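You operate a simulated robot arm through the tools that you are given. There is no shell and no other tool. Be economical: measure what you need, move in short steps, check, and stop when the job is done.

Carry out the task below with a simulated robot arm. There is one attempt and no reset: what you move stays moved.

Task
Pump one 30 ml dose of detergent into the purple-band cup.
Fine: set the white knob before you pump; bring the slider back to the middle with the cup in it. Set down upright: what you pick out.
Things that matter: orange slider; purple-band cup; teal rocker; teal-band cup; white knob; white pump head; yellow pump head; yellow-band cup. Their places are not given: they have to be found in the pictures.

It is judged by the outcome, as a careful person would: the job done as asked, and still so three seconds after it is handed in. It fails if anything else is knocked over, pushed out of place, dropped, spilled or broken.

Robot
A 6-joint arm with a two-finger gripper, fixed in place. Base frame: the origin is at the foot of the arm, x ahead of it, y to its left, z up; the work surface is at about z = 800. Readings come in mm, degrees, newtons and seconds.
With the tool pointing down near the work surface it reaches from about 360 to 860 mm from the base axis. Its first joint turns from -166.0 to 166.0 degrees. Payload 2.45 kg.
The tool frame sits at the grasp point between the pads (the TCP): z along the fingers, y along the line on which they close. The tips reach 20 mm beyond it. Largest opening 140 mm; the body of the gripper starts 168 mm behind the TCP.
Orientation is that of the tool frame in the base frame, as a unit quaternion [x, y, z, w]. With the fingers straight down and closing along the base's y, the tool's x points along the base's -x, its y along +y and its z along -z.

Tools
- The arm moves only by the tool apply_moves. Its argument "plan" is a list of rows, each a list of 3 entries, a list of its own where there are three numbers: the shift along the tool's x, y, z in units of 300 mm (1.0 is 300 mm), then the turn, a rotation vector about the tool's x, y, z in units of 45 degrees (1.0 is 45 degrees), then the closure in counts, from 0 (fully open) to 255 (shut). In form: [[[x, y, z], [ax, ay, az], fingers], ...]. A call has 1 to 20 rows; each row is the pose to reach, as a shift and turn from the pose commanded when the call began, along the tool's axes at that moment. A call with a number of a shift or a turn outside -1 to 1 is refused whole. Rows are played at 5 a second. More than 50 mm and 8.6 degrees between two rows, or a gripper value outside its range, and nothing of the call is played. A pose out of reach is approached as far as the arm can. The call stops where the force on the tool passes 40 N (or 10 N more than at its start, if that is more) or the arm is blocked; 0.2 s more then pass. Each finger travels about 45 mm/s and halts on what it meets, pressing with about 31 N; the grip force reading is that of the motor and also rises with nothing between the fingers. The clock runs only during rows and for 0.2 s after the last one: add rows that repeat a pose to give the fingers time. The reply holds the time, the measured pose of the TCP, the force on the tool along the base axes, the opening and the grip force, in the units named above and with some noise, with the torque about the TCP (base axes, N m) and any sound that the robot's microphone picked up, and new pictures: "pictures" is both (left out), scene, wrist or none.
- Cameras (640 x 400 px; columns grow to the right, rows downward): "scene" is fixed at [221.5, 650, 1412.3]; the picture's right is [-0.71, -0.70, 0.00], its down [-0.44, 0.44, -0.78] and it looks along [0.55, -0.55, -0.63] (base axes); focal length 335 px, centre (320, 200). "wrist" rides on the gripper at [78, 11, -209] in the tool frame; the picture's right is [-0.14, 0.99, 0.00], its down [-0.92, -0.13, -0.37] and it looks along [-0.37, -0.05, 0.93] (tool axes); focal length 280 px, centre (320, 200).
- raise_lower(by): slides the trunk up (or, below 0, down) by that many mm; the arm rides with it, the base frame stays. It gives what a move gives, with no picture.
- probe_pixels(camera, pixels): for up to 12 pixels [column, row] of the newest picture of that camera ("zoom" is the newest enlarged one), the place [x, y, z] in the base frame of the surface seen there, good to about 2 mm. The clock stands still meanwhile.
- enlarge(camera, box): a new picture of the part [left, top, right, bottom] of that camera's present view, enlarged. The clock stands still meanwhile.
- finish_job(): hands the job in; it is judged then, once.

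Work in short steps. Measure before you move; look again where a grasp or a placing could have gone wrong, and mend it. You have 80 turns and 200 pictures in all, those below and enlarged ones among them. Open the gripper and draw the arm clear of the work before you hand the job in, unless the task says otherwise; then end with one line.

The tools are called after "Emit:" by a JSON object that holds its "name" and its "arguments". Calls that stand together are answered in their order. apply_moves: Moves the arm, as the interface text tells. Its arguments: {"type":"object","properties":{"plan":{"type":"array"},"pictures":{"type":"string","enum":["both","scene","wrist","none"]}},"required":["plan"]} The other tools are called the same way: raise_lower (by) slides the trunk up or down; probe_pixels (camera, pixels) gives the place of the surface under pixels of a picture; enlarge (camera, box) takes an enlarged picture of a part of a camera's view; finish_job () hands the job in.

At the start:

```text
time: 0.0
tcp_pos: [422.4, 254.6, 1161.9]
ee_rot: [0.0, 1.0, -0.001, 0.0]
ft_force: [0.2, 0.0, -0.5]
moment: [0.0, -0.03, -0.02]
gripper_width: 139.9
grip_force: 0.0
trunk travel left (down, up): [-125.0, 105.0]
```

scene: 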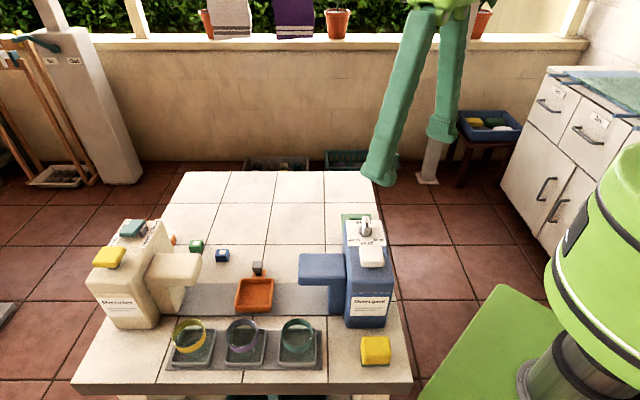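
wrist: 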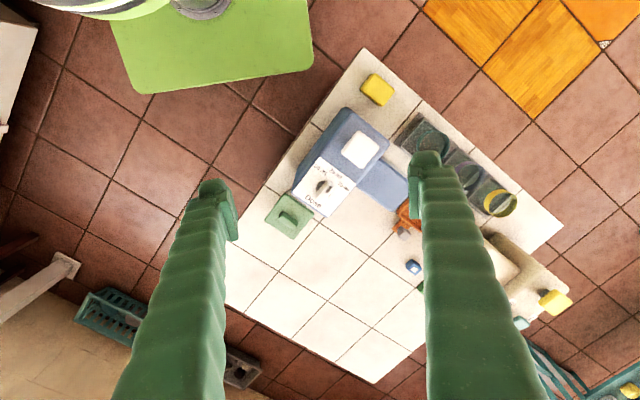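

The scene shows a yellow-head machine on the left, a white-head one on the right, a slider tray in the middle and three cups in front. I enlarge for detail.

Emit:
{"name": "enlarge", "arguments": {"camera": "scene", "box": [280, 200, 420, 380]}}

Emit:
{"name": "enlarge", "arguments": {"camera": "scene", "box": [80, 200, 300, 380]}}

Emit:
{"name": "enlarge", "arguments": {"camera": "wrist", "box": [260, 60, 420, 240]}}

```text
2.22 times, centred on (350, 290) of scene
```

zoom: 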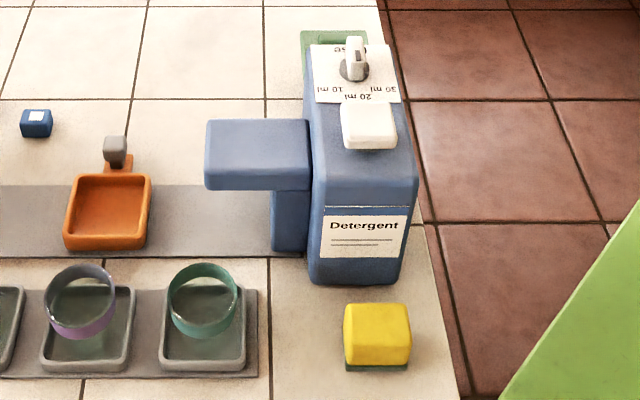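

```text
2.22 times, centred on (190, 290) of scene
```

zoom: 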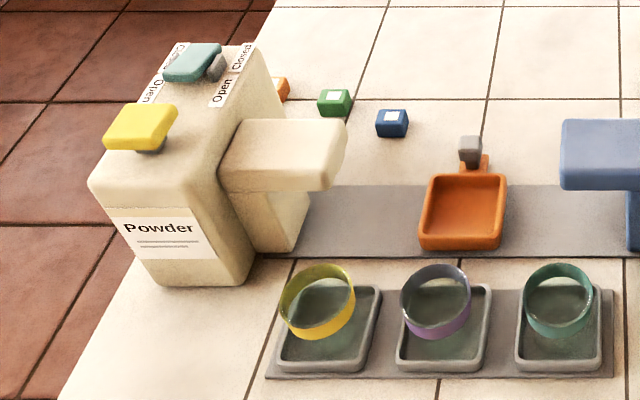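

```text
2.22 times, centred on (340, 150) of wrist
```

zoom: 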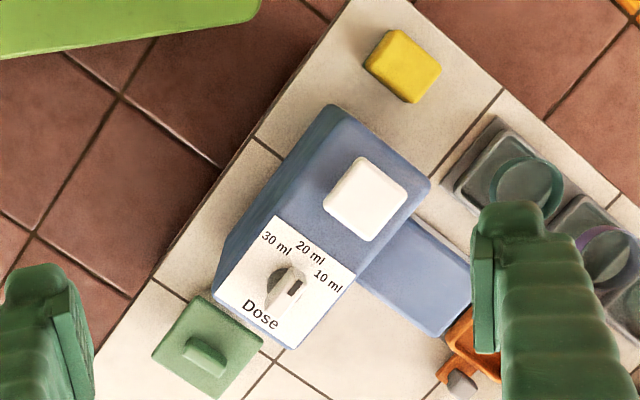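

I probe the key points in the scene picture: cups, tray, knob, pump head, spout, rail.

Emit:
{"name": "probe_pixels", "arguments": {"camera": "scene", "pixels": [[240, 356], [226, 335], [259, 334], [242, 321], [255, 290], [257, 267], [372, 257], [365, 227], [322, 268], [344, 222], [386, 222], [216, 300]]}}

Emit:
{"name": "enlarge", "arguments": {"camera": "wrist", "box": [290, 140, 370, 220]}}

Emit:
{"name": "enlarge", "arguments": {"camera": "scene", "box": [200, 250, 300, 370]}}

```text
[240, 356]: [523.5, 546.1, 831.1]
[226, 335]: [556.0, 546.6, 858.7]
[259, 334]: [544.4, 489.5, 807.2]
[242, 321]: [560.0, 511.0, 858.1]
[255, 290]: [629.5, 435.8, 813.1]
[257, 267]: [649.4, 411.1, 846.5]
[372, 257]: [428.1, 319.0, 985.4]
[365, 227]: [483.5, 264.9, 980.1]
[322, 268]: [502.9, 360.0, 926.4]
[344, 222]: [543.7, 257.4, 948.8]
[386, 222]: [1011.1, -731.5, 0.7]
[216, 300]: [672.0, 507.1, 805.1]
```

```text
5.00 times, centred on (330, 180) of wrist
```

zoom: 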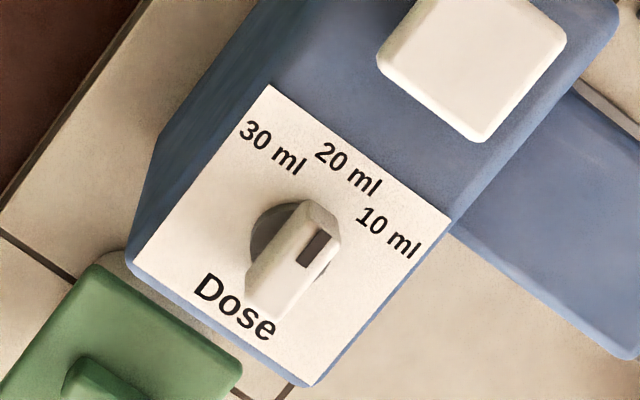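

```text
3.33 times, centred on (250, 310) of scene
```

zoom: 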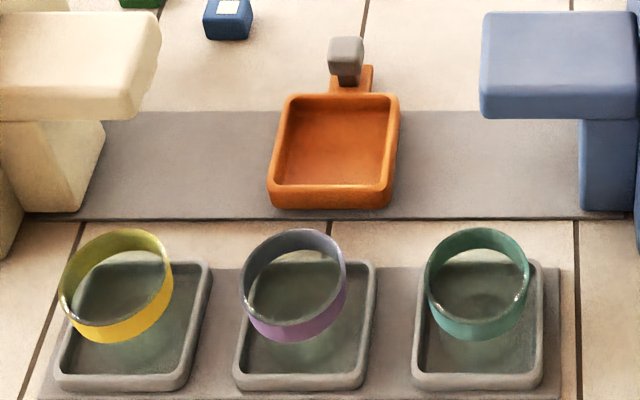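

The cups are glass with coloured rim bands. I probe rims, tray edges and rail edges in this zoom.

Emit:
{"name": "probe_pixels", "arguments": {"camera": "zoom", "pixels": [[262, 322], [300, 333], [340, 297], [342, 250], [294, 231], [245, 270], [115, 337], [480, 337], [285, 98], [392, 96], [270, 190], [385, 193]]}}

Emit:
{"name": "probe_pixels", "arguments": {"camera": "zoom", "pixels": [[347, 45], [347, 80], [120, 215], [570, 218], [140, 112], [460, 114], [240, 385], [365, 382], [375, 265], [265, 262], [200, 395], [305, 390]]}}

```text
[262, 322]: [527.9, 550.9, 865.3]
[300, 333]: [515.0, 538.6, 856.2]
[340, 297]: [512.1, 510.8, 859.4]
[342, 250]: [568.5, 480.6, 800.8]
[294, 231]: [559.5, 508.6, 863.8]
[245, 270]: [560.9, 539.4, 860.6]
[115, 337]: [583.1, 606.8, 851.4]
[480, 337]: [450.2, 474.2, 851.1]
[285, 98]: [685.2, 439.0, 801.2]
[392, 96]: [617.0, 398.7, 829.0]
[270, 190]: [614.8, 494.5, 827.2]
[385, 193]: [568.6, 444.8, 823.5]
```

```text
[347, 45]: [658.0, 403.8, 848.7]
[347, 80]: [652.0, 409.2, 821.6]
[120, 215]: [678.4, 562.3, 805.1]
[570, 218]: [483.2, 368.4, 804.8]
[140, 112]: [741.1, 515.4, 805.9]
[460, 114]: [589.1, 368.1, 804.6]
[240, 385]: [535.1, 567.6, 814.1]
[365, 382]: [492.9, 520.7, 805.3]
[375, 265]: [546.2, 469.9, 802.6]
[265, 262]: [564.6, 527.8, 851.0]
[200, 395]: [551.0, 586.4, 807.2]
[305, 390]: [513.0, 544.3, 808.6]
```

Rail runs along (-0.709,-0.705) with the purple cup centre at about (537,523). Now I measure the detergent machine.

Emit:
{"name": "enlarge", "arguments": {"camera": "scene", "box": [290, 205, 410, 345]}}

```text
2.86 times, centred on (350, 275) of scene
```

zoom: 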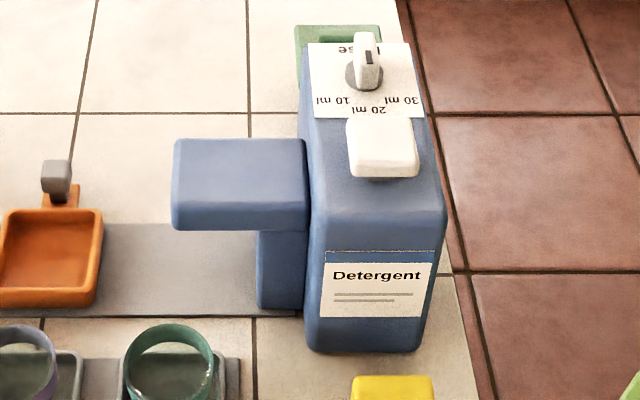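

Emit:
{"name": "probe_pixels", "arguments": {"camera": "zoom", "pixels": [[184, 145], [295, 145], [182, 205], [300, 207], [178, 225], [265, 240], [262, 300], [355, 125], [408, 125], [358, 155], [412, 155], [385, 170]]}}

Emit:
{"name": "probe_pixels", "arguments": {"camera": "zoom", "pixels": [[360, 40], [371, 45], [369, 56], [361, 75], [378, 75], [370, 86], [350, 72], [315, 110], [418, 110], [320, 200], [435, 200], [312, 50]]}}

```text
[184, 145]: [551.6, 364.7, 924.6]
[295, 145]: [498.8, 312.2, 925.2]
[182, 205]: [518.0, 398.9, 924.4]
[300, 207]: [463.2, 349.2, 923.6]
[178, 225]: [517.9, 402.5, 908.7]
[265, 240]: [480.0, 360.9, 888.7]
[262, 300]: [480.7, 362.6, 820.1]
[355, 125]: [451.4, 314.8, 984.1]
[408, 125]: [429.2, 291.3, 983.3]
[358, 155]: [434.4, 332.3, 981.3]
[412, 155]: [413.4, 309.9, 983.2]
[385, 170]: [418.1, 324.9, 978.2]
```

```text
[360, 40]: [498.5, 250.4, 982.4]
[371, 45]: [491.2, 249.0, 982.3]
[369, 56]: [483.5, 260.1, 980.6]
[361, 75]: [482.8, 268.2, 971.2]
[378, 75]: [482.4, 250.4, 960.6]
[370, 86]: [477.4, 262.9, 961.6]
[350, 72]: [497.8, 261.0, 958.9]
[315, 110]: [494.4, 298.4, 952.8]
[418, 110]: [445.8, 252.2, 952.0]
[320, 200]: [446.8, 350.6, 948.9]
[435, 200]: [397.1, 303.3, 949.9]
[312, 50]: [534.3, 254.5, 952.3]
```

The knob stands at about (490,256), top z 982, the pump head at about (432,312,984). I move above the knob, turned 45° to match the machine, for a close look.

Emit:
{"name": "apply_moves", "arguments": {"plan": [[[-0.04, 0, 0.04], [0, 0, 0.1667], 0], [[-0.08, 0, 0.08], [0, 0, 0.3333], 0], [[-0.12, 0, 0.12], [0, 0, 0.5], 0], [[-0.16, 0, 0.16], [0, 0, 0.6667], 0], [[-0.2, 0, 0.2], [0, 0, 0.8333], 0], [[-0.225, 0.005, 0.24], [0, 0, 1.0], 0], [[-0.225, 0.005, 0.24], [0, 0, 1.0], 0]], "pictures": "wrist"}}

Emit:
{"name": "enlarge", "arguments": {"camera": "wrist", "box": [240, 130, 400, 270]}}

```text
time: 1.6
tcp_pos: [489.3, 256.2, 1090.3]
ee_rot: [0.384, 0.923, 0.0, -0.001]
ft_force: [0.2, 0.0, 0.0]
moment: [-0.02, -0.01, 0.02]
gripper_width: 139.8
grip_force: 0.0
trunk travel left (down, up): [-125.0, 105.0]
```

wrist: 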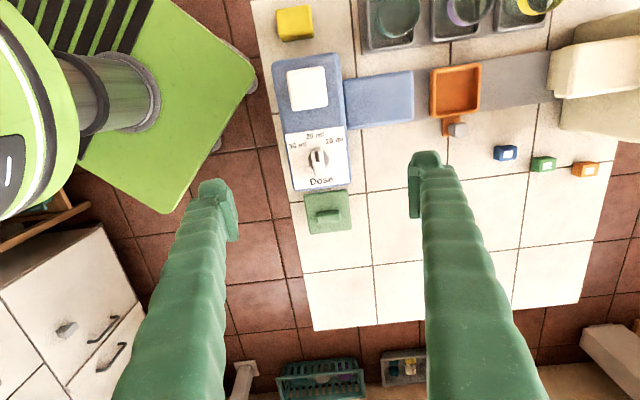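

```text
2.86 times, centred on (320, 200) of wrist
```

zoom: 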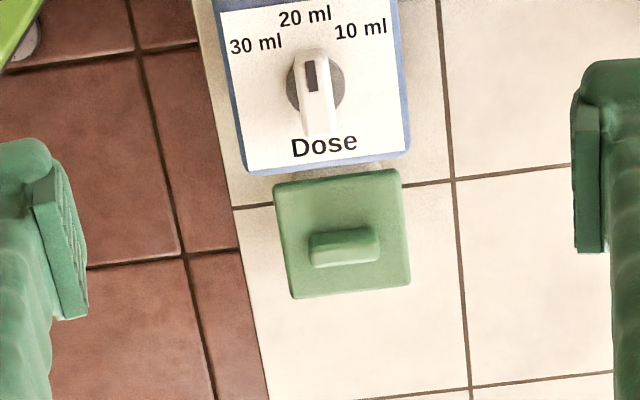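

The mark points at 20 ml; 30 ml is about 45° counterclockwise. I probe knob and labels for exact places.

Emit:
{"name": "probe_pixels", "arguments": {"camera": "zoom", "pixels": [[305, 16], [256, 44], [360, 28], [292, 90], [342, 90], [311, 65], [319, 130], [305, 95], [331, 95], [311, 52], [322, 52], [317, 100]]}}

Emit:
{"name": "enlarge", "arguments": {"camera": "wrist", "box": [285, 125, 355, 190]}}

```text
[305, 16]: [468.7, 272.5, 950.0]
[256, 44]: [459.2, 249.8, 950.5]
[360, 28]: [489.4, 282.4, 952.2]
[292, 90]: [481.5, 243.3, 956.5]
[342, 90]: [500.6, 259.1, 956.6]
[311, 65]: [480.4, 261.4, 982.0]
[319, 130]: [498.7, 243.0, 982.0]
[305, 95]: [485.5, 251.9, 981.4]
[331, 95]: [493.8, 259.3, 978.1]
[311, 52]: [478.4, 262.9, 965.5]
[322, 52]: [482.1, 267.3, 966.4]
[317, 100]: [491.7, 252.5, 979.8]
```

```text
6.15 times, centred on (320, 158) of wrist
```

zoom: 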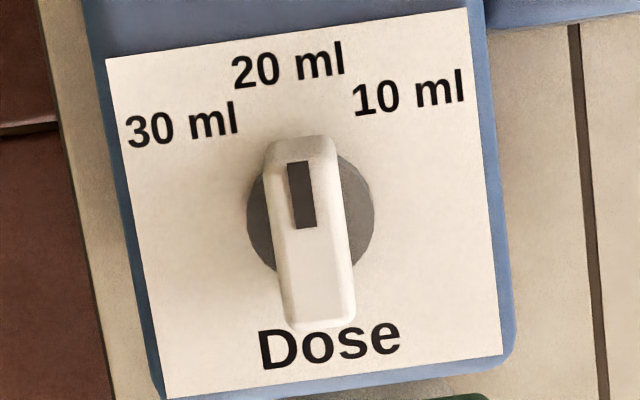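

Bar centre is about (489.5,253.5), aligned with the tool. I descend to z≈982 and close on the bar.

Emit:
{"name": "apply_moves", "arguments": {"plan": [[[-0.007, -0.006, 0.1], [0, 0, 0], 146], [[-0.007, -0.006, 0.2], [0, 0, 0], 146], [[-0.007, -0.006, 0.28], [0, 0, 0], 146], [[-0.007, -0.006, 0.33], [0, 0, 0], 146], [[-0.007, -0.006, 0.36], [0, 0, 0], 146], [[-0.007, -0.006, 0.36], [0, 0, 0], 146]], "pictures": "wrist"}}

```text
time: 3.0
tcp_pos: [490.5, 252.3, 980.4]
ee_rot: [0.383, 0.924, 0.001, 0.0]
ft_force: [0.9, -0.5, 0.3]
moment: [0.0, 0.0, 0.01]
gripper_width: 59.8
grip_force: 0.1
trunk travel left (down, up): [-125.0, 105.0]
```

wrist: 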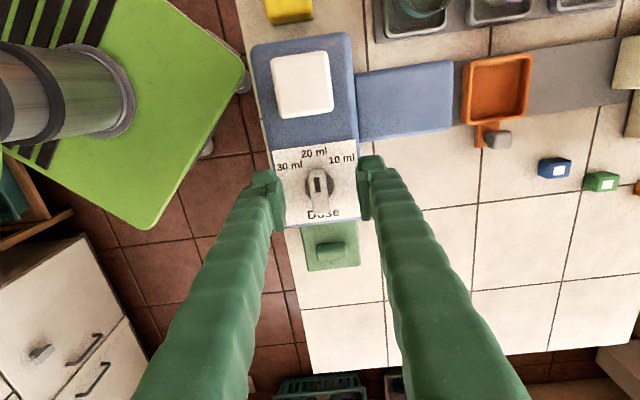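

The bar sits centred between the fingers at (318,187). I close on it.

Emit:
{"name": "apply_moves", "arguments": {"plan": [[[0, 0, 0], [0, 0, 0], 200], [[0, 0, 0], [0, 0, 0], 240], [[0, 0, 0], [0, 0, 0], 240], [[0, 0, 0], [0, 0, 0], 240], [[0, 0, 0], [0, 0, 0], 240]], "pictures": "none"}}

```text
time: 4.2
tcp_pos: [489.3, 253.3, 981.1]
ee_rot: [0.382, 0.924, -0.001, -0.001]
ft_force: [-2.2, -3.0, -1.4]
moment: [0.0, 0.04, 0.0]
gripper_width: 12.9
grip_force: 39.9
trunk travel left (down, up): [-125.0, 105.0]
```

Gripped (12.9 mm). I turn it 45° counterclockwise seen from above (negative about tool z) and watch.

Emit:
{"name": "apply_moves", "arguments": {"plan": [[[0, 0, 0], [0, 0, -0.15], 240], [[0, 0, 0], [0, 0, -0.3], 240], [[0, 0, 0], [0, 0, -0.45], 240], [[0, 0, 0], [0, 0, -0.6], 240], [[0, 0, 0], [0, 0, -0.75], 240], [[0, 0, 0], [0, 0, -0.9], 240], [[0, 0, 0], [0, 0, -1.0], 240], [[0, 0, 0], [0, 0, -1.0], 240]], "pictures": "wrist"}}

Emit:
{"name": "enlarge", "arguments": {"camera": "wrist", "box": [260, 130, 380, 230]}}

```text
time: 6.0
tcp_pos: [488.7, 252.2, 980.9]
ee_rot: [0.0, 1.0, 0.0, -0.001]
ft_force: [-4.9, -18.0, -10.7]
moment: [-0.14, 0.11, -0.01]
gripper_width: 13.1
grip_force: 39.3
trunk travel left (down, up): [-125.0, 105.0]
```

wrist: 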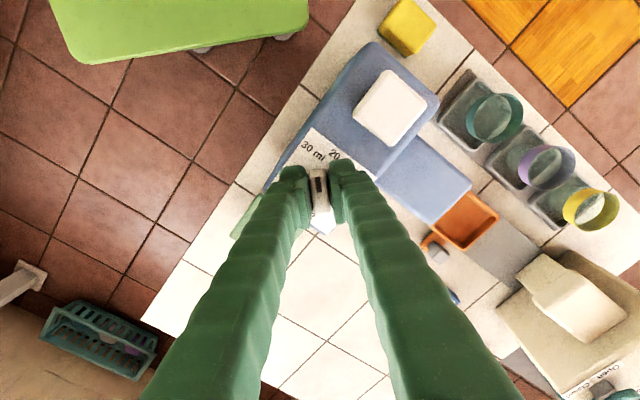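

```text
4.00 times, centred on (320, 180) of wrist
```

zoom: 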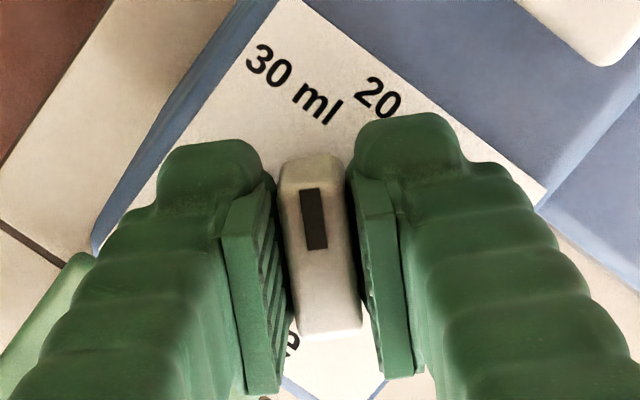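

The mark points toward 30 ml. I let go, rise and check where the knob rests.

Emit:
{"name": "apply_moves", "arguments": {"plan": [[[0, 0, 0], [0, 0, 0], 180], [[0, 0, 0], [0, 0, 0], 146], [[0, 0, 0], [0, 0, 0], 146], [[0, 0, -0.1], [0, 0, 0], 146], [[0, 0, -0.2], [0, 0, 0], 146], [[0, 0, -0.3], [0, 0, 0], 100], [[0, 0, -0.3], [0, 0, 0], 100]], "pictures": "wrist"}}

Emit:
{"name": "enlarge", "arguments": {"camera": "wrist", "box": [280, 130, 360, 200]}}

```text
time: 7.6
tcp_pos: [485.5, 253.5, 1071.8]
ee_rot: [0.0, 1.0, 0.0, 0.0]
ft_force: [0.5, 0.9, -0.7]
moment: [-0.02, -0.03, -0.02]
gripper_width: 85.0
grip_force: 0.1
trunk travel left (down, up): [-125.0, 105.0]
```

wrist: 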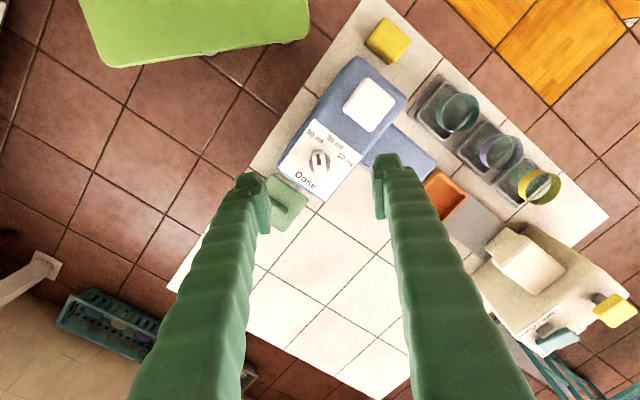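

```text
5.71 times, centred on (320, 165) of wrist
```

zoom: 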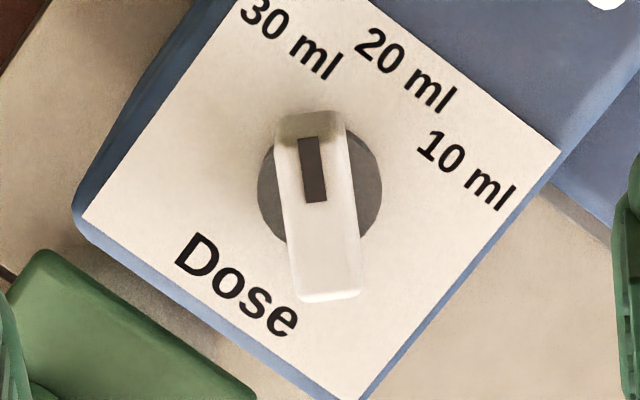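

The bar points nearly at 30 ml; I probe to measure the remaining angle.

Emit:
{"name": "probe_pixels", "arguments": {"camera": "zoom", "pixels": [[305, 145], [316, 195], [280, 140], [294, 285], [347, 140], [357, 280], [290, 38], [405, 70], [465, 170], [262, 190], [378, 190], [370, 230]]}}

```text
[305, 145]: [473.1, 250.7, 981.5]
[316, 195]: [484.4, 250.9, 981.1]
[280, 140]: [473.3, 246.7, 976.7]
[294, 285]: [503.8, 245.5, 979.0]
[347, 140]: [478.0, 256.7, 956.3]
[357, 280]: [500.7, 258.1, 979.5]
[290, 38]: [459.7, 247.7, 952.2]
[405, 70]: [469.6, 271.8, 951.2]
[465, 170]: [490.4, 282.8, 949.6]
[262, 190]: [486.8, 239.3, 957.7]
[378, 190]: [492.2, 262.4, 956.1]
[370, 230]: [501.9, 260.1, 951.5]
```

Mark points at 181°, the label lies near 188°. I go back down and nudge it 5° more, checking for a stop.

Emit:
{"name": "apply_moves", "arguments": {"plan": [[[0, -0.004, 0.1], [0, 0, 0], 146], [[0, -0.004, 0.2], [0, 0, 0], 146], [[0, -0.004, 0.3], [0, 0, 0], 146], [[0, -0.004, 0.3], [0, 0, 0], 220], [[0, -0.004, 0.3], [0, 0, 0], 240], [[0, -0.004, 0.3], [0, 0, 0], 240], [[0, -0.004, 0.3], [0, 0, 0], 240], [[0, -0.004, 0.3], [0, 0, -0.06], 240], [[0, -0.004, 0.3], [0, 0, -0.11], 240], [[0, -0.004, 0.3], [0, 0, -0.11], 240]], "pictures": "none"}}

Emit:
{"name": "apply_moves", "arguments": {"plan": [[[0, 0, 0], [0, 0, 0], 180], [[0, 0, 0], [0, 0, 0], 146], [[0, 0, 0], [0, 0, 0], 146], [[0, 0, -0.1], [0, 0, 0], 146], [[0, 0, -0.2], [0, 0, 0], 146], [[0, 0, -0.3], [0, 0, 0], 100], [[0, 0, -0.3], [0, 0, 0], 100]], "pictures": "wrist"}}

Emit:
{"name": "enlarge", "arguments": {"camera": "wrist", "box": [280, 130, 360, 200]}}

```text
time: 9.8
tcp_pos: [489.7, 252.7, 979.9]
ee_rot: [-0.043, 0.999, 0.0, -0.001]
ft_force: [0.7, 1.1, -7.5]
moment: [0.02, -0.02, -1.04]
gripper_width: 14.4
grip_force: 40.7
trunk travel left (down, up): [-125.0, 105.0]
```

```text
time: 11.4
tcp_pos: [491.0, 251.6, 1072.3]
ee_rot: [-0.043, 0.999, 0.001, 0.0]
ft_force: [-0.1, 0.1, -0.4]
moment: [0.01, 0.01, 0.0]
gripper_width: 85.1
grip_force: 0.1
trunk travel left (down, up): [-125.0, 105.0]
```

wrist: 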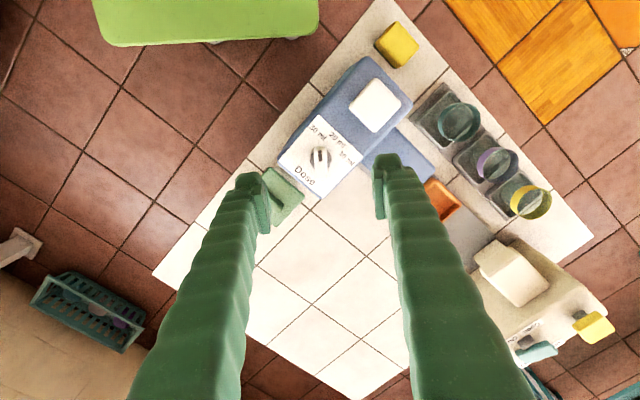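

```text
5.71 times, centred on (320, 165) of wrist
```

zoom: 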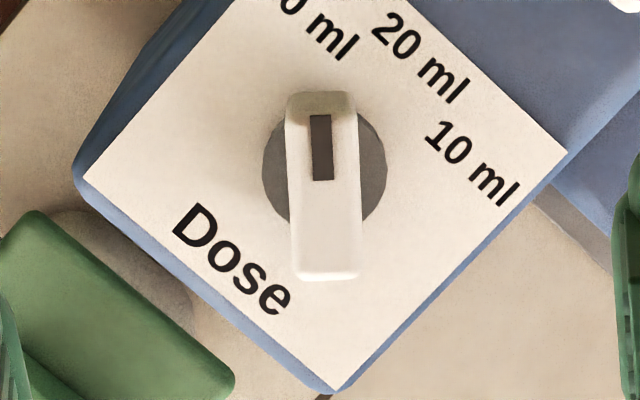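

The torque of 1.04 N m shows the knob is at its 30 ml end stop. Now I move above the purple cup, turned so the fingers close across the rail direction (clear of the neighbouring cups).

Emit:
{"name": "apply_moves", "arguments": {"plan": [[[-0.029, 0.111, 0], [0, 0, -0.111], 109], [[-0.058, 0.222, 0], [0, 0, -0.222], 109], [[-0.087, 0.333, 0], [0, 0, -0.333], 109], [[-0.116, 0.444, 0.03], [0, 0, -0.444], 109], [[-0.144, 0.555, 0.08], [0, 0, -0.555], 109], [[-0.173, 0.666, 0.13], [0, 0, -0.666], 109], [[-0.202, 0.777, 0.18], [0, 0, -0.777], 109], [[-0.231, 0.888, 0.24], [0, 0, -0.889], 109], [[-0.231, 0.888, 0.24], [0, 0, -0.889], 109]]}}

```text
time: 13.4
tcp_pos: [534.4, 524.8, 999.3]
ee_rot: [-0.382, 0.924, -0.001, -0.001]
ft_force: [0.5, 0.3, 0.5]
moment: [-0.04, 0.01, 0.03]
gripper_width: 79.9
grip_force: 0.1
trunk travel left (down, up): [-125.0, 105.0]
```

scene: 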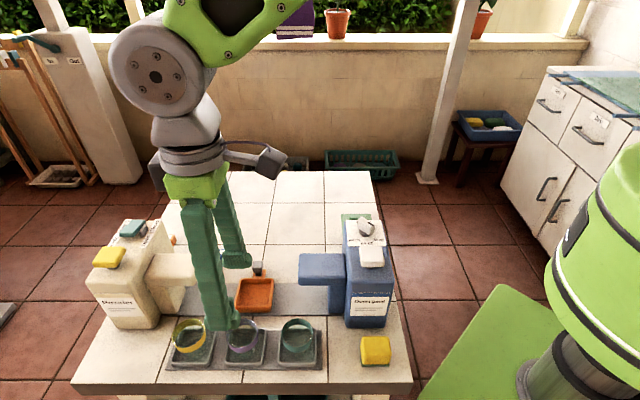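
wrist: 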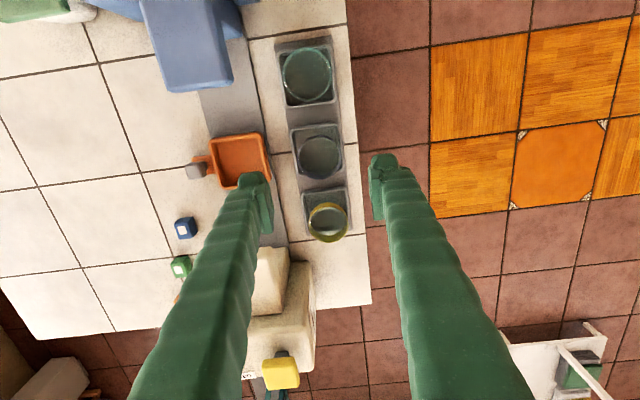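

The purple cup is at (320,158), where I expect it under the TCP. I refine the rim from a zoomed wrist view.

Emit:
{"name": "enlarge", "arguments": {"camera": "wrist", "box": [270, 110, 370, 210]}}

```text
4.00 times, centred on (320, 160) of wrist
```

zoom: 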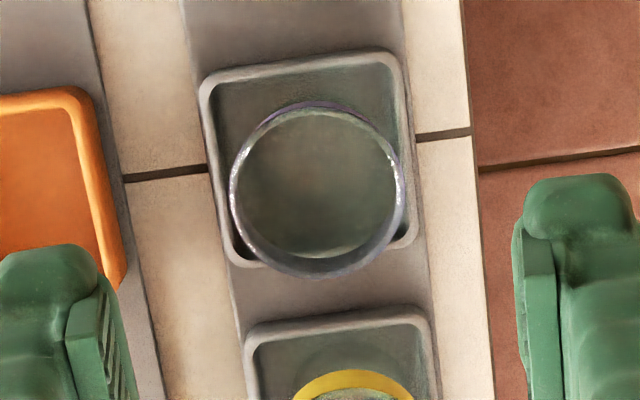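

Emit:
{"name": "probe_pixels", "arguments": {"camera": "zoom", "pixels": [[232, 190], [318, 103], [402, 190], [315, 274], [265, 262], [378, 250], [260, 128], [385, 140], [205, 90], [400, 60], [410, 235], [240, 262]]}}

Emit:
{"name": "probe_pixels", "arguments": {"camera": "zoom", "pixels": [[320, 190], [300, 170], [340, 210], [300, 80], [100, 100], [115, 270], [60, 150], [20, 94]]}}

```text
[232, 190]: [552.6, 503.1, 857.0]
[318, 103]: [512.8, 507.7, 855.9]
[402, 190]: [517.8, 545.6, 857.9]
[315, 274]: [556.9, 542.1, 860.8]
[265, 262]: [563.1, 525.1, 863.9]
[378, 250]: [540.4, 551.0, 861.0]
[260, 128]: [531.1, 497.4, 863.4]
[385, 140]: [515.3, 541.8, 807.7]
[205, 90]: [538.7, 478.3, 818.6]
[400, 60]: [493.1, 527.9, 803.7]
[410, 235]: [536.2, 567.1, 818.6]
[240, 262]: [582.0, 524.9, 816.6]
```

```text
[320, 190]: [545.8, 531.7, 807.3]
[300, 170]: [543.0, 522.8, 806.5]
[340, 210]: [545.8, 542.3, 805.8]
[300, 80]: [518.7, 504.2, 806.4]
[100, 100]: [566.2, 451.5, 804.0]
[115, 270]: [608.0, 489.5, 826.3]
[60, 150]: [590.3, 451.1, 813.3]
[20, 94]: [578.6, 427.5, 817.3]
```

Cup centre is (535,524.6), exactly under the TCP. I go down to z≈850 and close gently.

Emit:
{"name": "apply_moves", "arguments": {"plan": [[[0, 0, 0.12], [0, 0, 0], 109], [[0, 0, 0.25], [0, 0, 0], 109], [[0, 0, 0.37], [0, 0, 0], 109], [[0, 0, 0.45], [0, 0, 0], 109], [[0, 0, 0.497], [0, 0, 0], 109], [[0, 0, 0.497], [0, 0, 0], 109]]}}

```text
time: 14.8
tcp_pos: [534.7, 525.0, 847.4]
ee_rot: [-0.381, 0.924, 0.001, 0.001]
ft_force: [0.4, -0.9, 0.4]
moment: [0.01, -0.02, 0.0]
gripper_width: 80.2
grip_force: 0.1
trunk travel left (down, up): [-125.0, 105.0]
```

scene: 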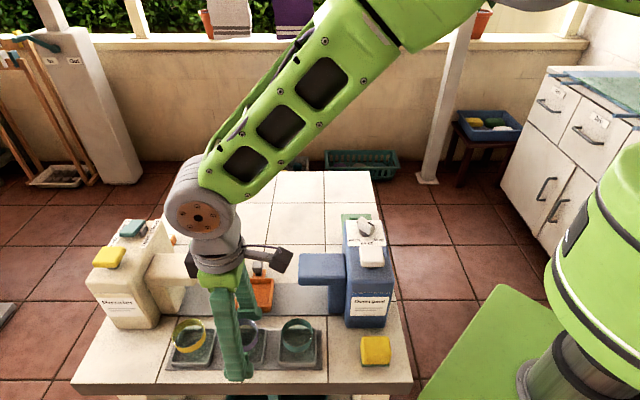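
wrist: 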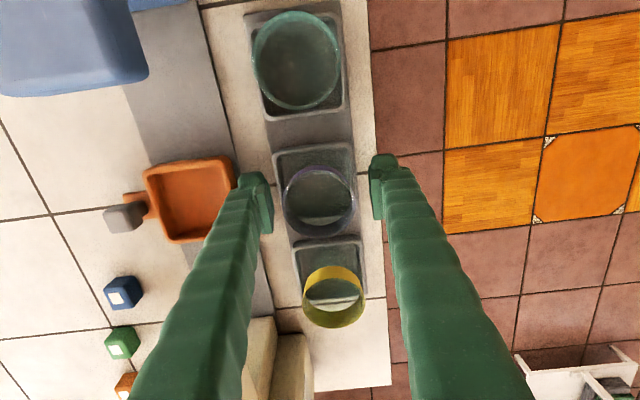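

Cup centred between the fingers, nothing touched. I close.

Emit:
{"name": "apply_moves", "arguments": {"plan": [[[0, 0, -0.005], [0, 0, 0], 140], [[0, 0, -0.005], [0, 0, 0], 165], [[0, 0, -0.005], [0, 0, 0], 170], [[0, 0, -0.005], [0, 0, 0], 170], [[0, 0, -0.005], [0, 0, 0], 170]], "pictures": "none"}}

```text
time: 16.0
tcp_pos: [535.6, 523.3, 849.8]
ee_rot: [-0.382, 0.924, 0.0, -0.001]
ft_force: [0.3, -0.5, 0.0]
moment: [-0.01, 0.01, 0.02]
gripper_width: 50.1
grip_force: 31.0
trunk travel left (down, up): [-125.0, 105.0]
```

Gripped at 50 mm. I lift 60 mm straight up and look.

Emit:
{"name": "apply_moves", "arguments": {"plan": [[[0, 0, -0.03], [0, 0, 0], 175], [[0, 0, -0.09], [0, 0, 0], 175], [[0, 0, -0.15], [0, 0, 0], 175], [[0, 0, -0.2], [0, 0, 0], 175], [[0, 0, -0.2], [0, 0, 0], 175]]}}

Emit:
{"name": "enlarge", "arguments": {"camera": "wrist", "box": [120, 110, 260, 240]}}

```text
time: 17.2
tcp_pos: [536.5, 525.4, 912.7]
ee_rot: [-0.382, 0.924, -0.001, 0.0]
ft_force: [0.3, -0.6, -0.1]
moment: [-0.04, -0.02, 0.01]
gripper_width: 50.3
grip_force: 31.2
trunk travel left (down, up): [-125.0, 105.0]
```

scene: 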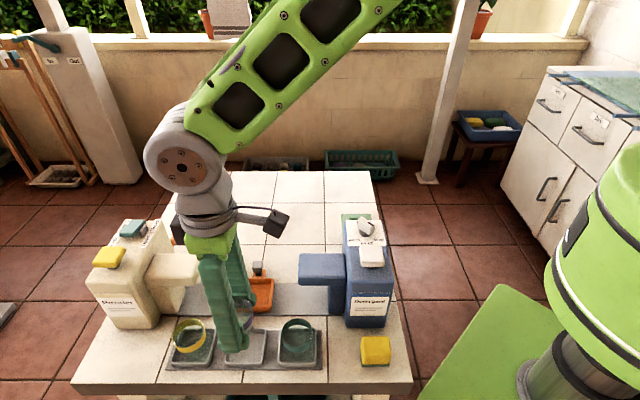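
wrist: 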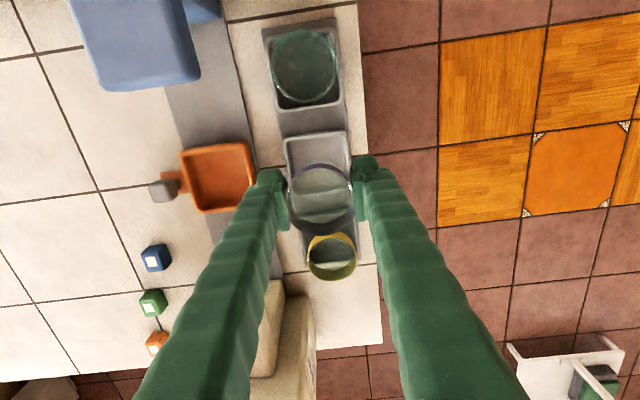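

```text
3.08 times, centred on (190, 175) of wrist
```

zoom: 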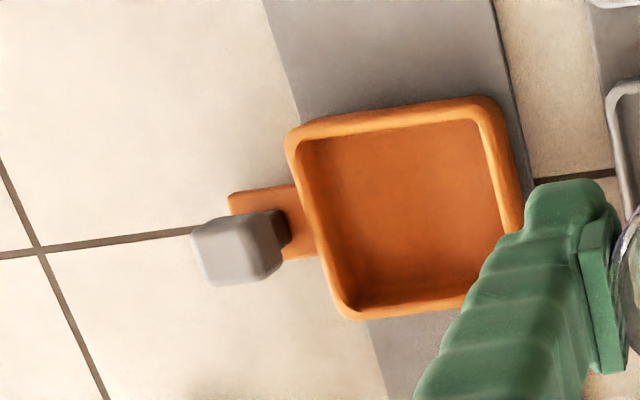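

The cup is held and level. I probe the slider tray's inner edges and handle.

Emit:
{"name": "probe_pixels", "arguments": {"camera": "zoom", "pixels": [[292, 145], [320, 235], [346, 308], [300, 125], [400, 110], [490, 103], [505, 160], [400, 308], [455, 302], [400, 200], [200, 245], [277, 215]]}}

Emit:
{"name": "probe_pixels", "arguments": {"camera": "zoom", "pixels": [[225, 225], [240, 280], [270, 260], [285, 275], [240, 200], [305, 250]]}}

```text
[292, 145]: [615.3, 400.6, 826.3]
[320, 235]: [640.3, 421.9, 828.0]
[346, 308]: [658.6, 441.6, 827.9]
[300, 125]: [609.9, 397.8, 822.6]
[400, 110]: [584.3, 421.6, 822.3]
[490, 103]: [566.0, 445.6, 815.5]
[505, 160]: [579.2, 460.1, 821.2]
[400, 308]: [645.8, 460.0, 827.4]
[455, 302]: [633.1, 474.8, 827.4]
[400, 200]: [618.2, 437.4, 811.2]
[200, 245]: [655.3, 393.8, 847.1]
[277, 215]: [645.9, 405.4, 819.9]
```

```text
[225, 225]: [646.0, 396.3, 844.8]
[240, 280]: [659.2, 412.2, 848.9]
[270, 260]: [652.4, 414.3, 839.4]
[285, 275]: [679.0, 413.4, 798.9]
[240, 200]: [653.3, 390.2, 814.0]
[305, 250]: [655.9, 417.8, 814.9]
```

Tray centre is about (614,444), floor z≈811; the grey handle begins at about 48 mm behind the centre, so I will open only to 60 mm there. I carry the cup across, then lower.

Emit:
{"name": "apply_moves", "arguments": {"plan": [[[0, -0.06, 0], [0, 0, 0], 175], [[0, -0.15, 0], [0, 0, 0], 175], [[0, -0.25, 0], [0, 0, 0], 175], [[0, -0.33, 0], [0, 0, 0], 175], [[0.003, -0.368, 0], [0, 0, 0], 175], [[0.003, -0.368, 0], [0, 0, 0], 175], [[0.003, -0.368, 0.06], [0, 0, 0], 175], [[0.003, -0.368, 0.11], [0, 0, 0], 175], [[0.003, -0.368, 0.11], [0, 0, 0], 175]]}}

Emit:
{"name": "enlarge", "arguments": {"camera": "wrist", "box": [240, 120, 380, 260]}}

Emit:
{"name": "enlarge", "arguments": {"camera": "scene", "box": [200, 230, 320, 340]}}

```text
time: 19.2
tcp_pos: [612.4, 443.9, 877.1]
ee_rot: [-0.382, 0.924, 0.0, 0.0]
ft_force: [-0.6, -0.4, -0.1]
moment: [-0.03, 0.02, -0.01]
gripper_width: 50.3
grip_force: 31.4
trunk travel left (down, up): [-125.0, 105.0]
```

scene: 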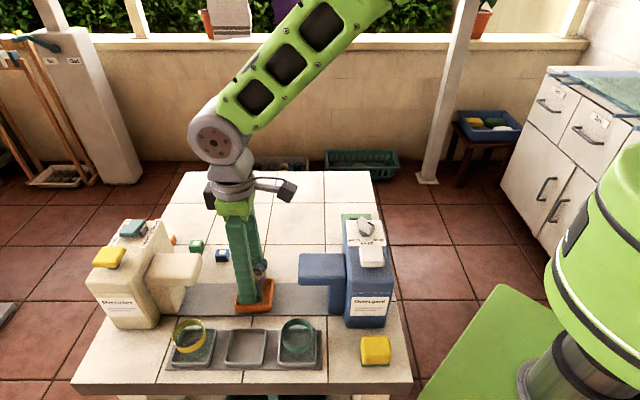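
wrist: 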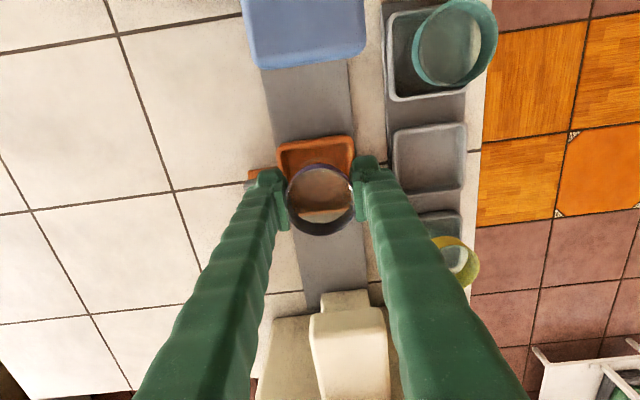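

```text
2.86 times, centred on (310, 190) of wrist
```

zoom: 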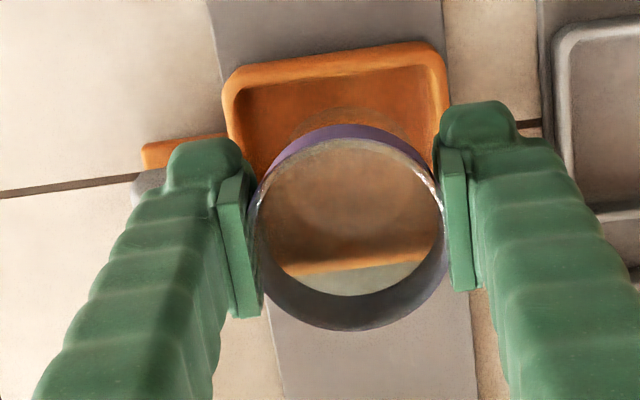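

```text
3.64 times, centred on (260, 285) of scene
```

zoom: 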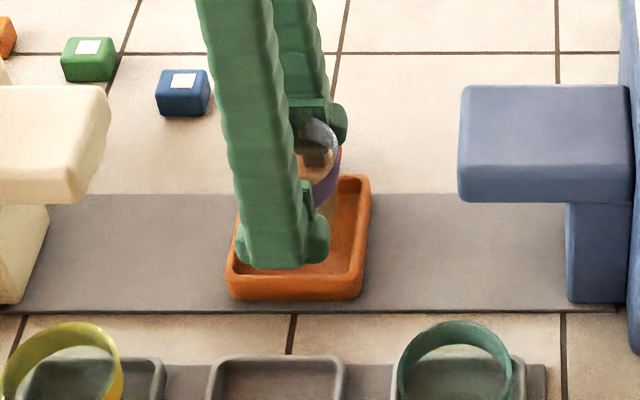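

Alignment looks good, and the cup bottom is inside the tray outline. I lower the last ~23 mm gently.

Emit:
{"name": "apply_moves", "arguments": {"plan": [[[0, 0, 0.03], [0, 0, 0], 175], [[0, 0, 0.055], [0, 0, 0], 175], [[0, 0, 0.068], [0, 0, 0], 175], [[0, 0, 0.074], [0, 0, 0], 175], [[0, 0, 0.074], [0, 0, 0], 175]], "pictures": "none"}}

```text
time: 20.4
tcp_pos: [614.1, 446.9, 855.4]
ee_rot: [-0.382, 0.924, 0.0, 0.0]
ft_force: [0.7, 0.2, 1.0]
moment: [-0.01, 0.02, -0.02]
gripper_width: 50.0
grip_force: 31.3
trunk travel left (down, up): [-125.0, 105.0]
```

No clear contact yet; I go down a little further in 1 mm steps.

Emit:
{"name": "apply_moves", "arguments": {"plan": [[[0, 0, 0.003], [0, 0, 0], 175], [[0, 0, 0.006], [0, 0, 0], 175], [[0, 0, 0.006], [0, 0, 0], 175]], "pictures": "wrist"}}

```text
time: 21.2
tcp_pos: [613.2, 445.8, 855.2]
ee_rot: [-0.382, 0.924, 0.0, 0.0]
ft_force: [-0.1, 0.7, 6.2]
moment: [-0.23, -0.21, -0.02]
gripper_width: 50.3
grip_force: 30.9
trunk travel left (down, up): [-125.0, 105.0]
```

wrist: 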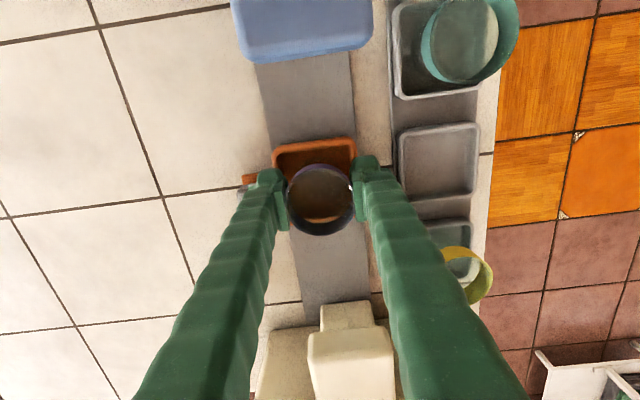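

6 N upward with a torque placing the contact about 50 mm behind the TCP — perhaps the rear finger on the grey handle. I look closer.

Emit:
{"name": "enlarge", "arguments": {"camera": "wrist", "box": [230, 130, 390, 250]}}

Emit:
{"name": "enlarge", "arguments": {"camera": "scene", "box": [220, 250, 290, 320]}}

```text
3.33 times, centred on (310, 190) of wrist
```

zoom: 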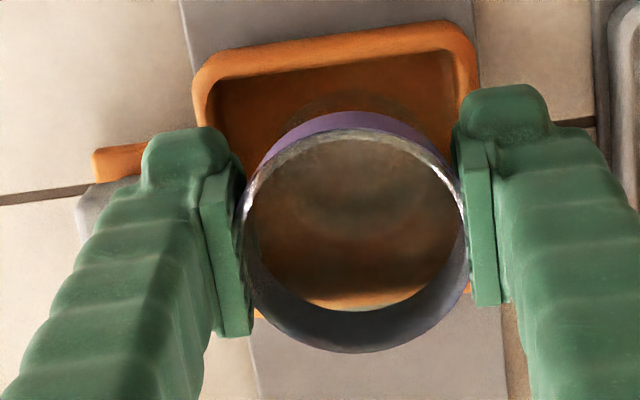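

```text
5.71 times, centred on (255, 285) of scene
```

zoom: 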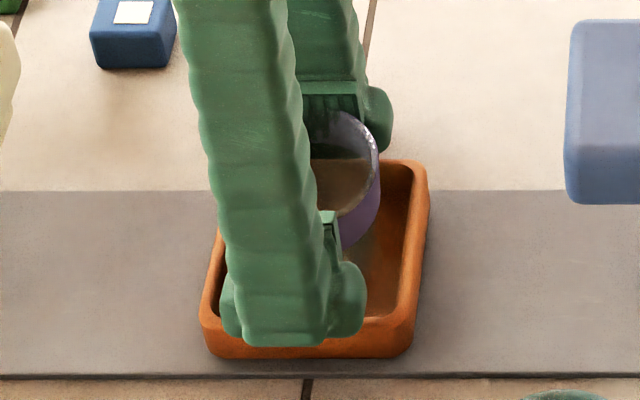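

The bulky rear finger is resting on the handle. I lift 15 mm, turn the gripper 45° in place so the fingers sit diagonally, clear of the handle, and look.

Emit:
{"name": "apply_moves", "arguments": {"plan": [[[0, 0, -0.03], [0, 0, 0], 175], [[0, 0, -0.06], [0, 0, 0], 175], [[0, 0, -0.06], [0, 0, 0.1667], 175], [[0, 0, -0.06], [0, 0, 0.3333], 175], [[0, 0, -0.06], [0, 0, 0.5], 175], [[0, 0, -0.06], [0, 0, 0.6667], 175], [[0, 0, -0.06], [0, 0, 0.8333], 175], [[0, 0, -0.06], [0, 0, 1.0], 175], [[0, 0, -0.06], [0, 0, 1.0], 175]]}}

Emit:
{"name": "enlarge", "arguments": {"camera": "wrist", "box": [230, 130, 390, 250]}}

```text
time: 23.2
tcp_pos: [614.4, 444.9, 871.5]
ee_rot: [0.002, 1.0, 0.0, 0.0]
ft_force: [-0.7, -0.4, 0.4]
moment: [-0.02, 0.01, -0.03]
gripper_width: 50.2
grip_force: 30.9
trunk travel left (down, up): [-125.0, 105.0]
```

scene: 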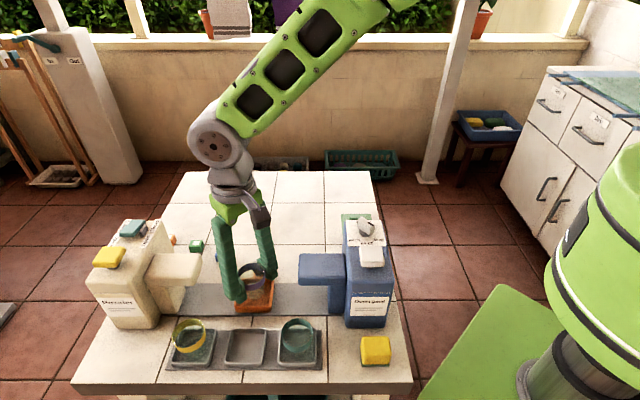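
wrist: 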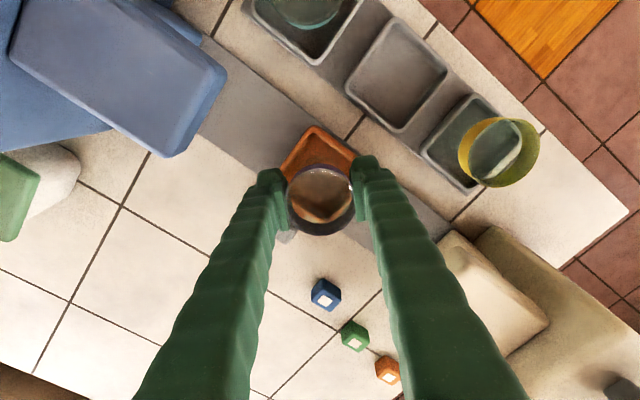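

```text
3.33 times, centred on (310, 190) of wrist
```

zoom: 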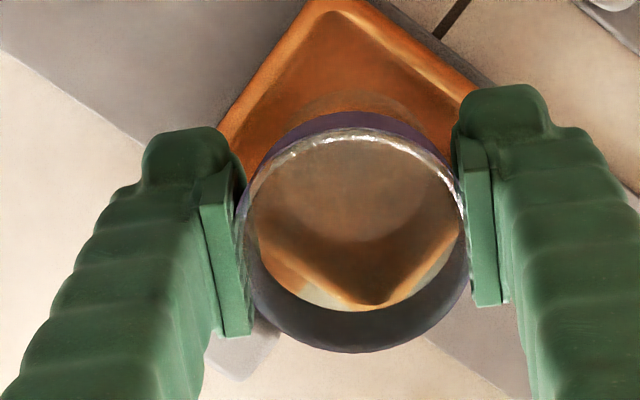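

Fingers now clear the handle. I lower to just above the earlier height and check force.

Emit:
{"name": "apply_moves", "arguments": {"plan": [[[0, 0, 0.03], [0, 0, 0], 175], [[0, 0, 0.05], [0, 0, 0], 175], [[0, 0, 0.058], [0, 0, 0], 175], [[0, 0, 0.058], [0, 0, 0], 175]], "pictures": "none"}}

Emit:
{"name": "apply_moves", "arguments": {"plan": [[[0, 0, 0.004], [0, 0, 0], 175], [[0, 0, 0.004], [0, 0, 0], 175]], "pictures": "none"}}

```text
time: 24.2
tcp_pos: [614.0, 445.3, 854.3]
ee_rot: [0.0, 1.0, 0.0, 0.001]
ft_force: [-0.1, 1.2, 5.7]
moment: [0.07, 0.01, 0.01]
gripper_width: 50.4
grip_force: 31.3
trunk travel left (down, up): [-125.0, 105.0]
```

```text
time: 24.8
tcp_pos: [614.4, 445.0, 855.3]
ee_rot: [0.001, 1.0, 0.001, 0.001]
ft_force: [1.8, -1.1, 12.2]
moment: [-0.05, 0.0, 0.01]
gripper_width: 50.1
grip_force: 30.6
trunk travel left (down, up): [-125.0, 105.0]
```

Now a centred 12 N contact: the cup stands on the tray floor. I relieve it 1 mm, open, and lift clear.

Emit:
{"name": "apply_moves", "arguments": {"plan": [[[0, 0, -0.004], [0, 0, 0], 165], [[0, 0, -0.004], [0, 0, 0], 150], [[0, 0, -0.004], [0, 0, 0], 130], [[0, 0, -0.004], [0, 0, 0], 130], [[0, 0, -0.07], [0, 0, 0], 130], [[0, 0, -0.17], [0, 0, 0], 130], [[0, 0, -0.3], [0, 0, 0], 130], [[0, 0, -0.4], [0, 0, 0], 130], [[0, 0, -0.4], [0, 0, 0], 130]]}}

Emit:
{"name": "enlarge", "arguments": {"camera": "wrist", "box": [240, 90, 400, 230]}}

```text
time: 26.8
tcp_pos: [614.6, 445.0, 974.8]
ee_rot: [0.001, 1.0, -0.001, 0.0]
ft_force: [0.3, 0.3, 0.7]
moment: [0.0, -0.01, -0.04]
gripper_width: 68.5
grip_force: 0.0
trunk travel left (down, up): [-125.0, 105.0]
```

scene: 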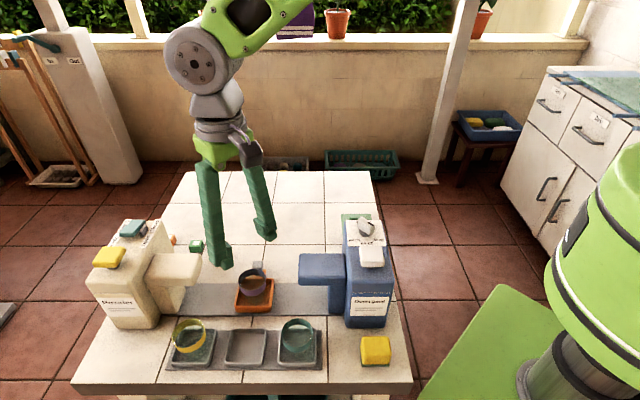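
wrist: 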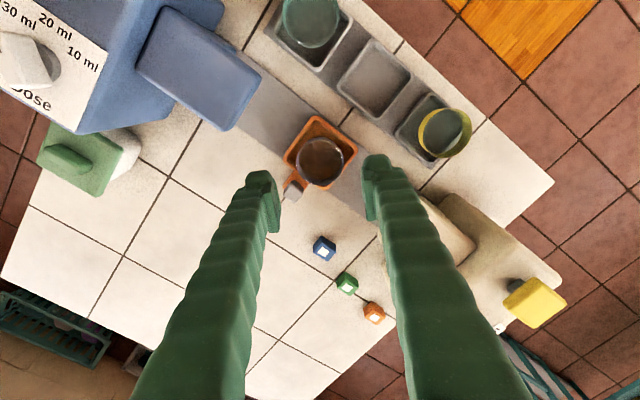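

```text
2.86 times, centred on (320, 160) of wrist
```

zoom: 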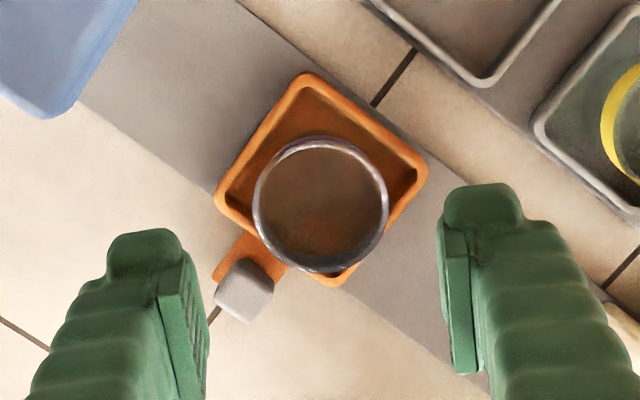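

The cup stands in the tray. I probe the handle, the cup rim and obstacles near the machine's back.

Emit:
{"name": "probe_pixels", "arguments": {"camera": "zoom", "pixels": [[245, 265], [220, 295], [247, 315], [270, 290], [245, 290], [255, 205], [387, 205], [320, 138], [320, 270], [225, 275], [270, 265]]}}

Emit:
{"name": "probe_pixels", "arguments": {"camera": "wrist", "pixels": [[140, 140], [100, 160], [65, 155], [175, 150], [85, 125], [60, 65], [250, 85], [320, 118], [295, 160], [160, 10]]}}

```text
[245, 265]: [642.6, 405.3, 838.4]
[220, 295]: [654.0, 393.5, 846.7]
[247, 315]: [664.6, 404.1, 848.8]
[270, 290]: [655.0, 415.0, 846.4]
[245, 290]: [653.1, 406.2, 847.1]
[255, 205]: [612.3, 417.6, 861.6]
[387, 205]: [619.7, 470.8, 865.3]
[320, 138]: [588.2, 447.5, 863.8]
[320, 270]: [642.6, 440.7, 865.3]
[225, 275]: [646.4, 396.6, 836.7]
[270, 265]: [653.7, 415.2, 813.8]
```

```text
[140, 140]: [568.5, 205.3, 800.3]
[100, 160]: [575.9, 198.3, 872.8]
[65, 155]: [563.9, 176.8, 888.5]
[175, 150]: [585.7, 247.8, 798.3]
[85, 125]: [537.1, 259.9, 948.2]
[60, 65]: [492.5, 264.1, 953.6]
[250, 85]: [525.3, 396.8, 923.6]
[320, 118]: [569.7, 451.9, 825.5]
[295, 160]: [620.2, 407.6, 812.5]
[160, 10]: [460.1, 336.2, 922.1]
```

Handle top centre is (654.3,404.2), z 848. I move above it turned to close along the rail, opening 50 mm.

Emit:
{"name": "apply_moves", "arguments": {"plan": [[[-0.02, -0.02, 0], [0, 0, 0.1667], 164], [[-0.05, -0.05, 0], [0, 0, 0.3333], 164], [[-0.08, -0.08, 0], [0, 0, 0.5], 164], [[-0.11, -0.11, 0], [0, 0, 0.6667], 164], [[-0.137, -0.141, 0], [0, 0, 0.8333], 164], [[-0.137, -0.141, 0.08], [0, 0, 1.0], 164], [[-0.137, -0.141, 0.18], [0, 0, 1.0], 164], [[-0.137, -0.141, 0.28], [0, 0, 1.0], 164], [[-0.137, -0.141, 0.28], [0, 0, 1.0], 164]]}}

Emit:
{"name": "enlarge", "arguments": {"camera": "wrist", "box": [230, 90, 410, 250]}}

```text
time: 28.8
tcp_pos: [654.9, 401.9, 890.0]
ee_rot: [0.383, 0.924, 0.0, 0.0]
ft_force: [-0.3, -0.7, -0.6]
moment: [0.01, 0.0, -0.01]
gripper_width: 50.0
grip_force: 0.0
trunk travel left (down, up): [-125.0, 105.0]
```

scene: 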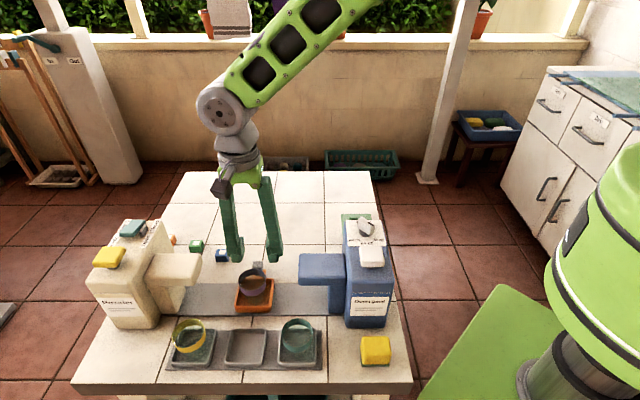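
wrist: 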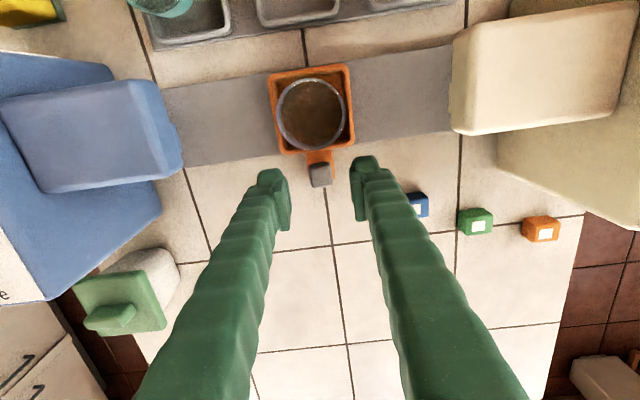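

```text
2.50 times, centred on (320, 170) of wrist
```

zoom: 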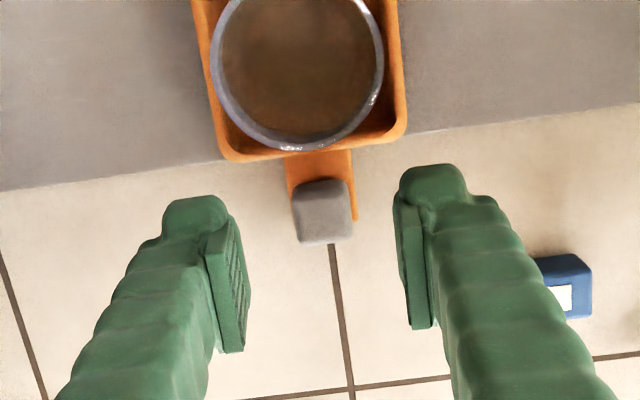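

The handle is centred; I check the small blue block's place and height near the left-side finger before going down.

Emit:
{"name": "probe_pixels", "arguments": {"camera": "zoom", "pixels": [[565, 265], [540, 270], [585, 300], [322, 210]]}}

```text
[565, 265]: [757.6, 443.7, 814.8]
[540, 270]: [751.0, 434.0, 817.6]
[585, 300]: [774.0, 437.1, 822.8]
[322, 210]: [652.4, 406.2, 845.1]
```

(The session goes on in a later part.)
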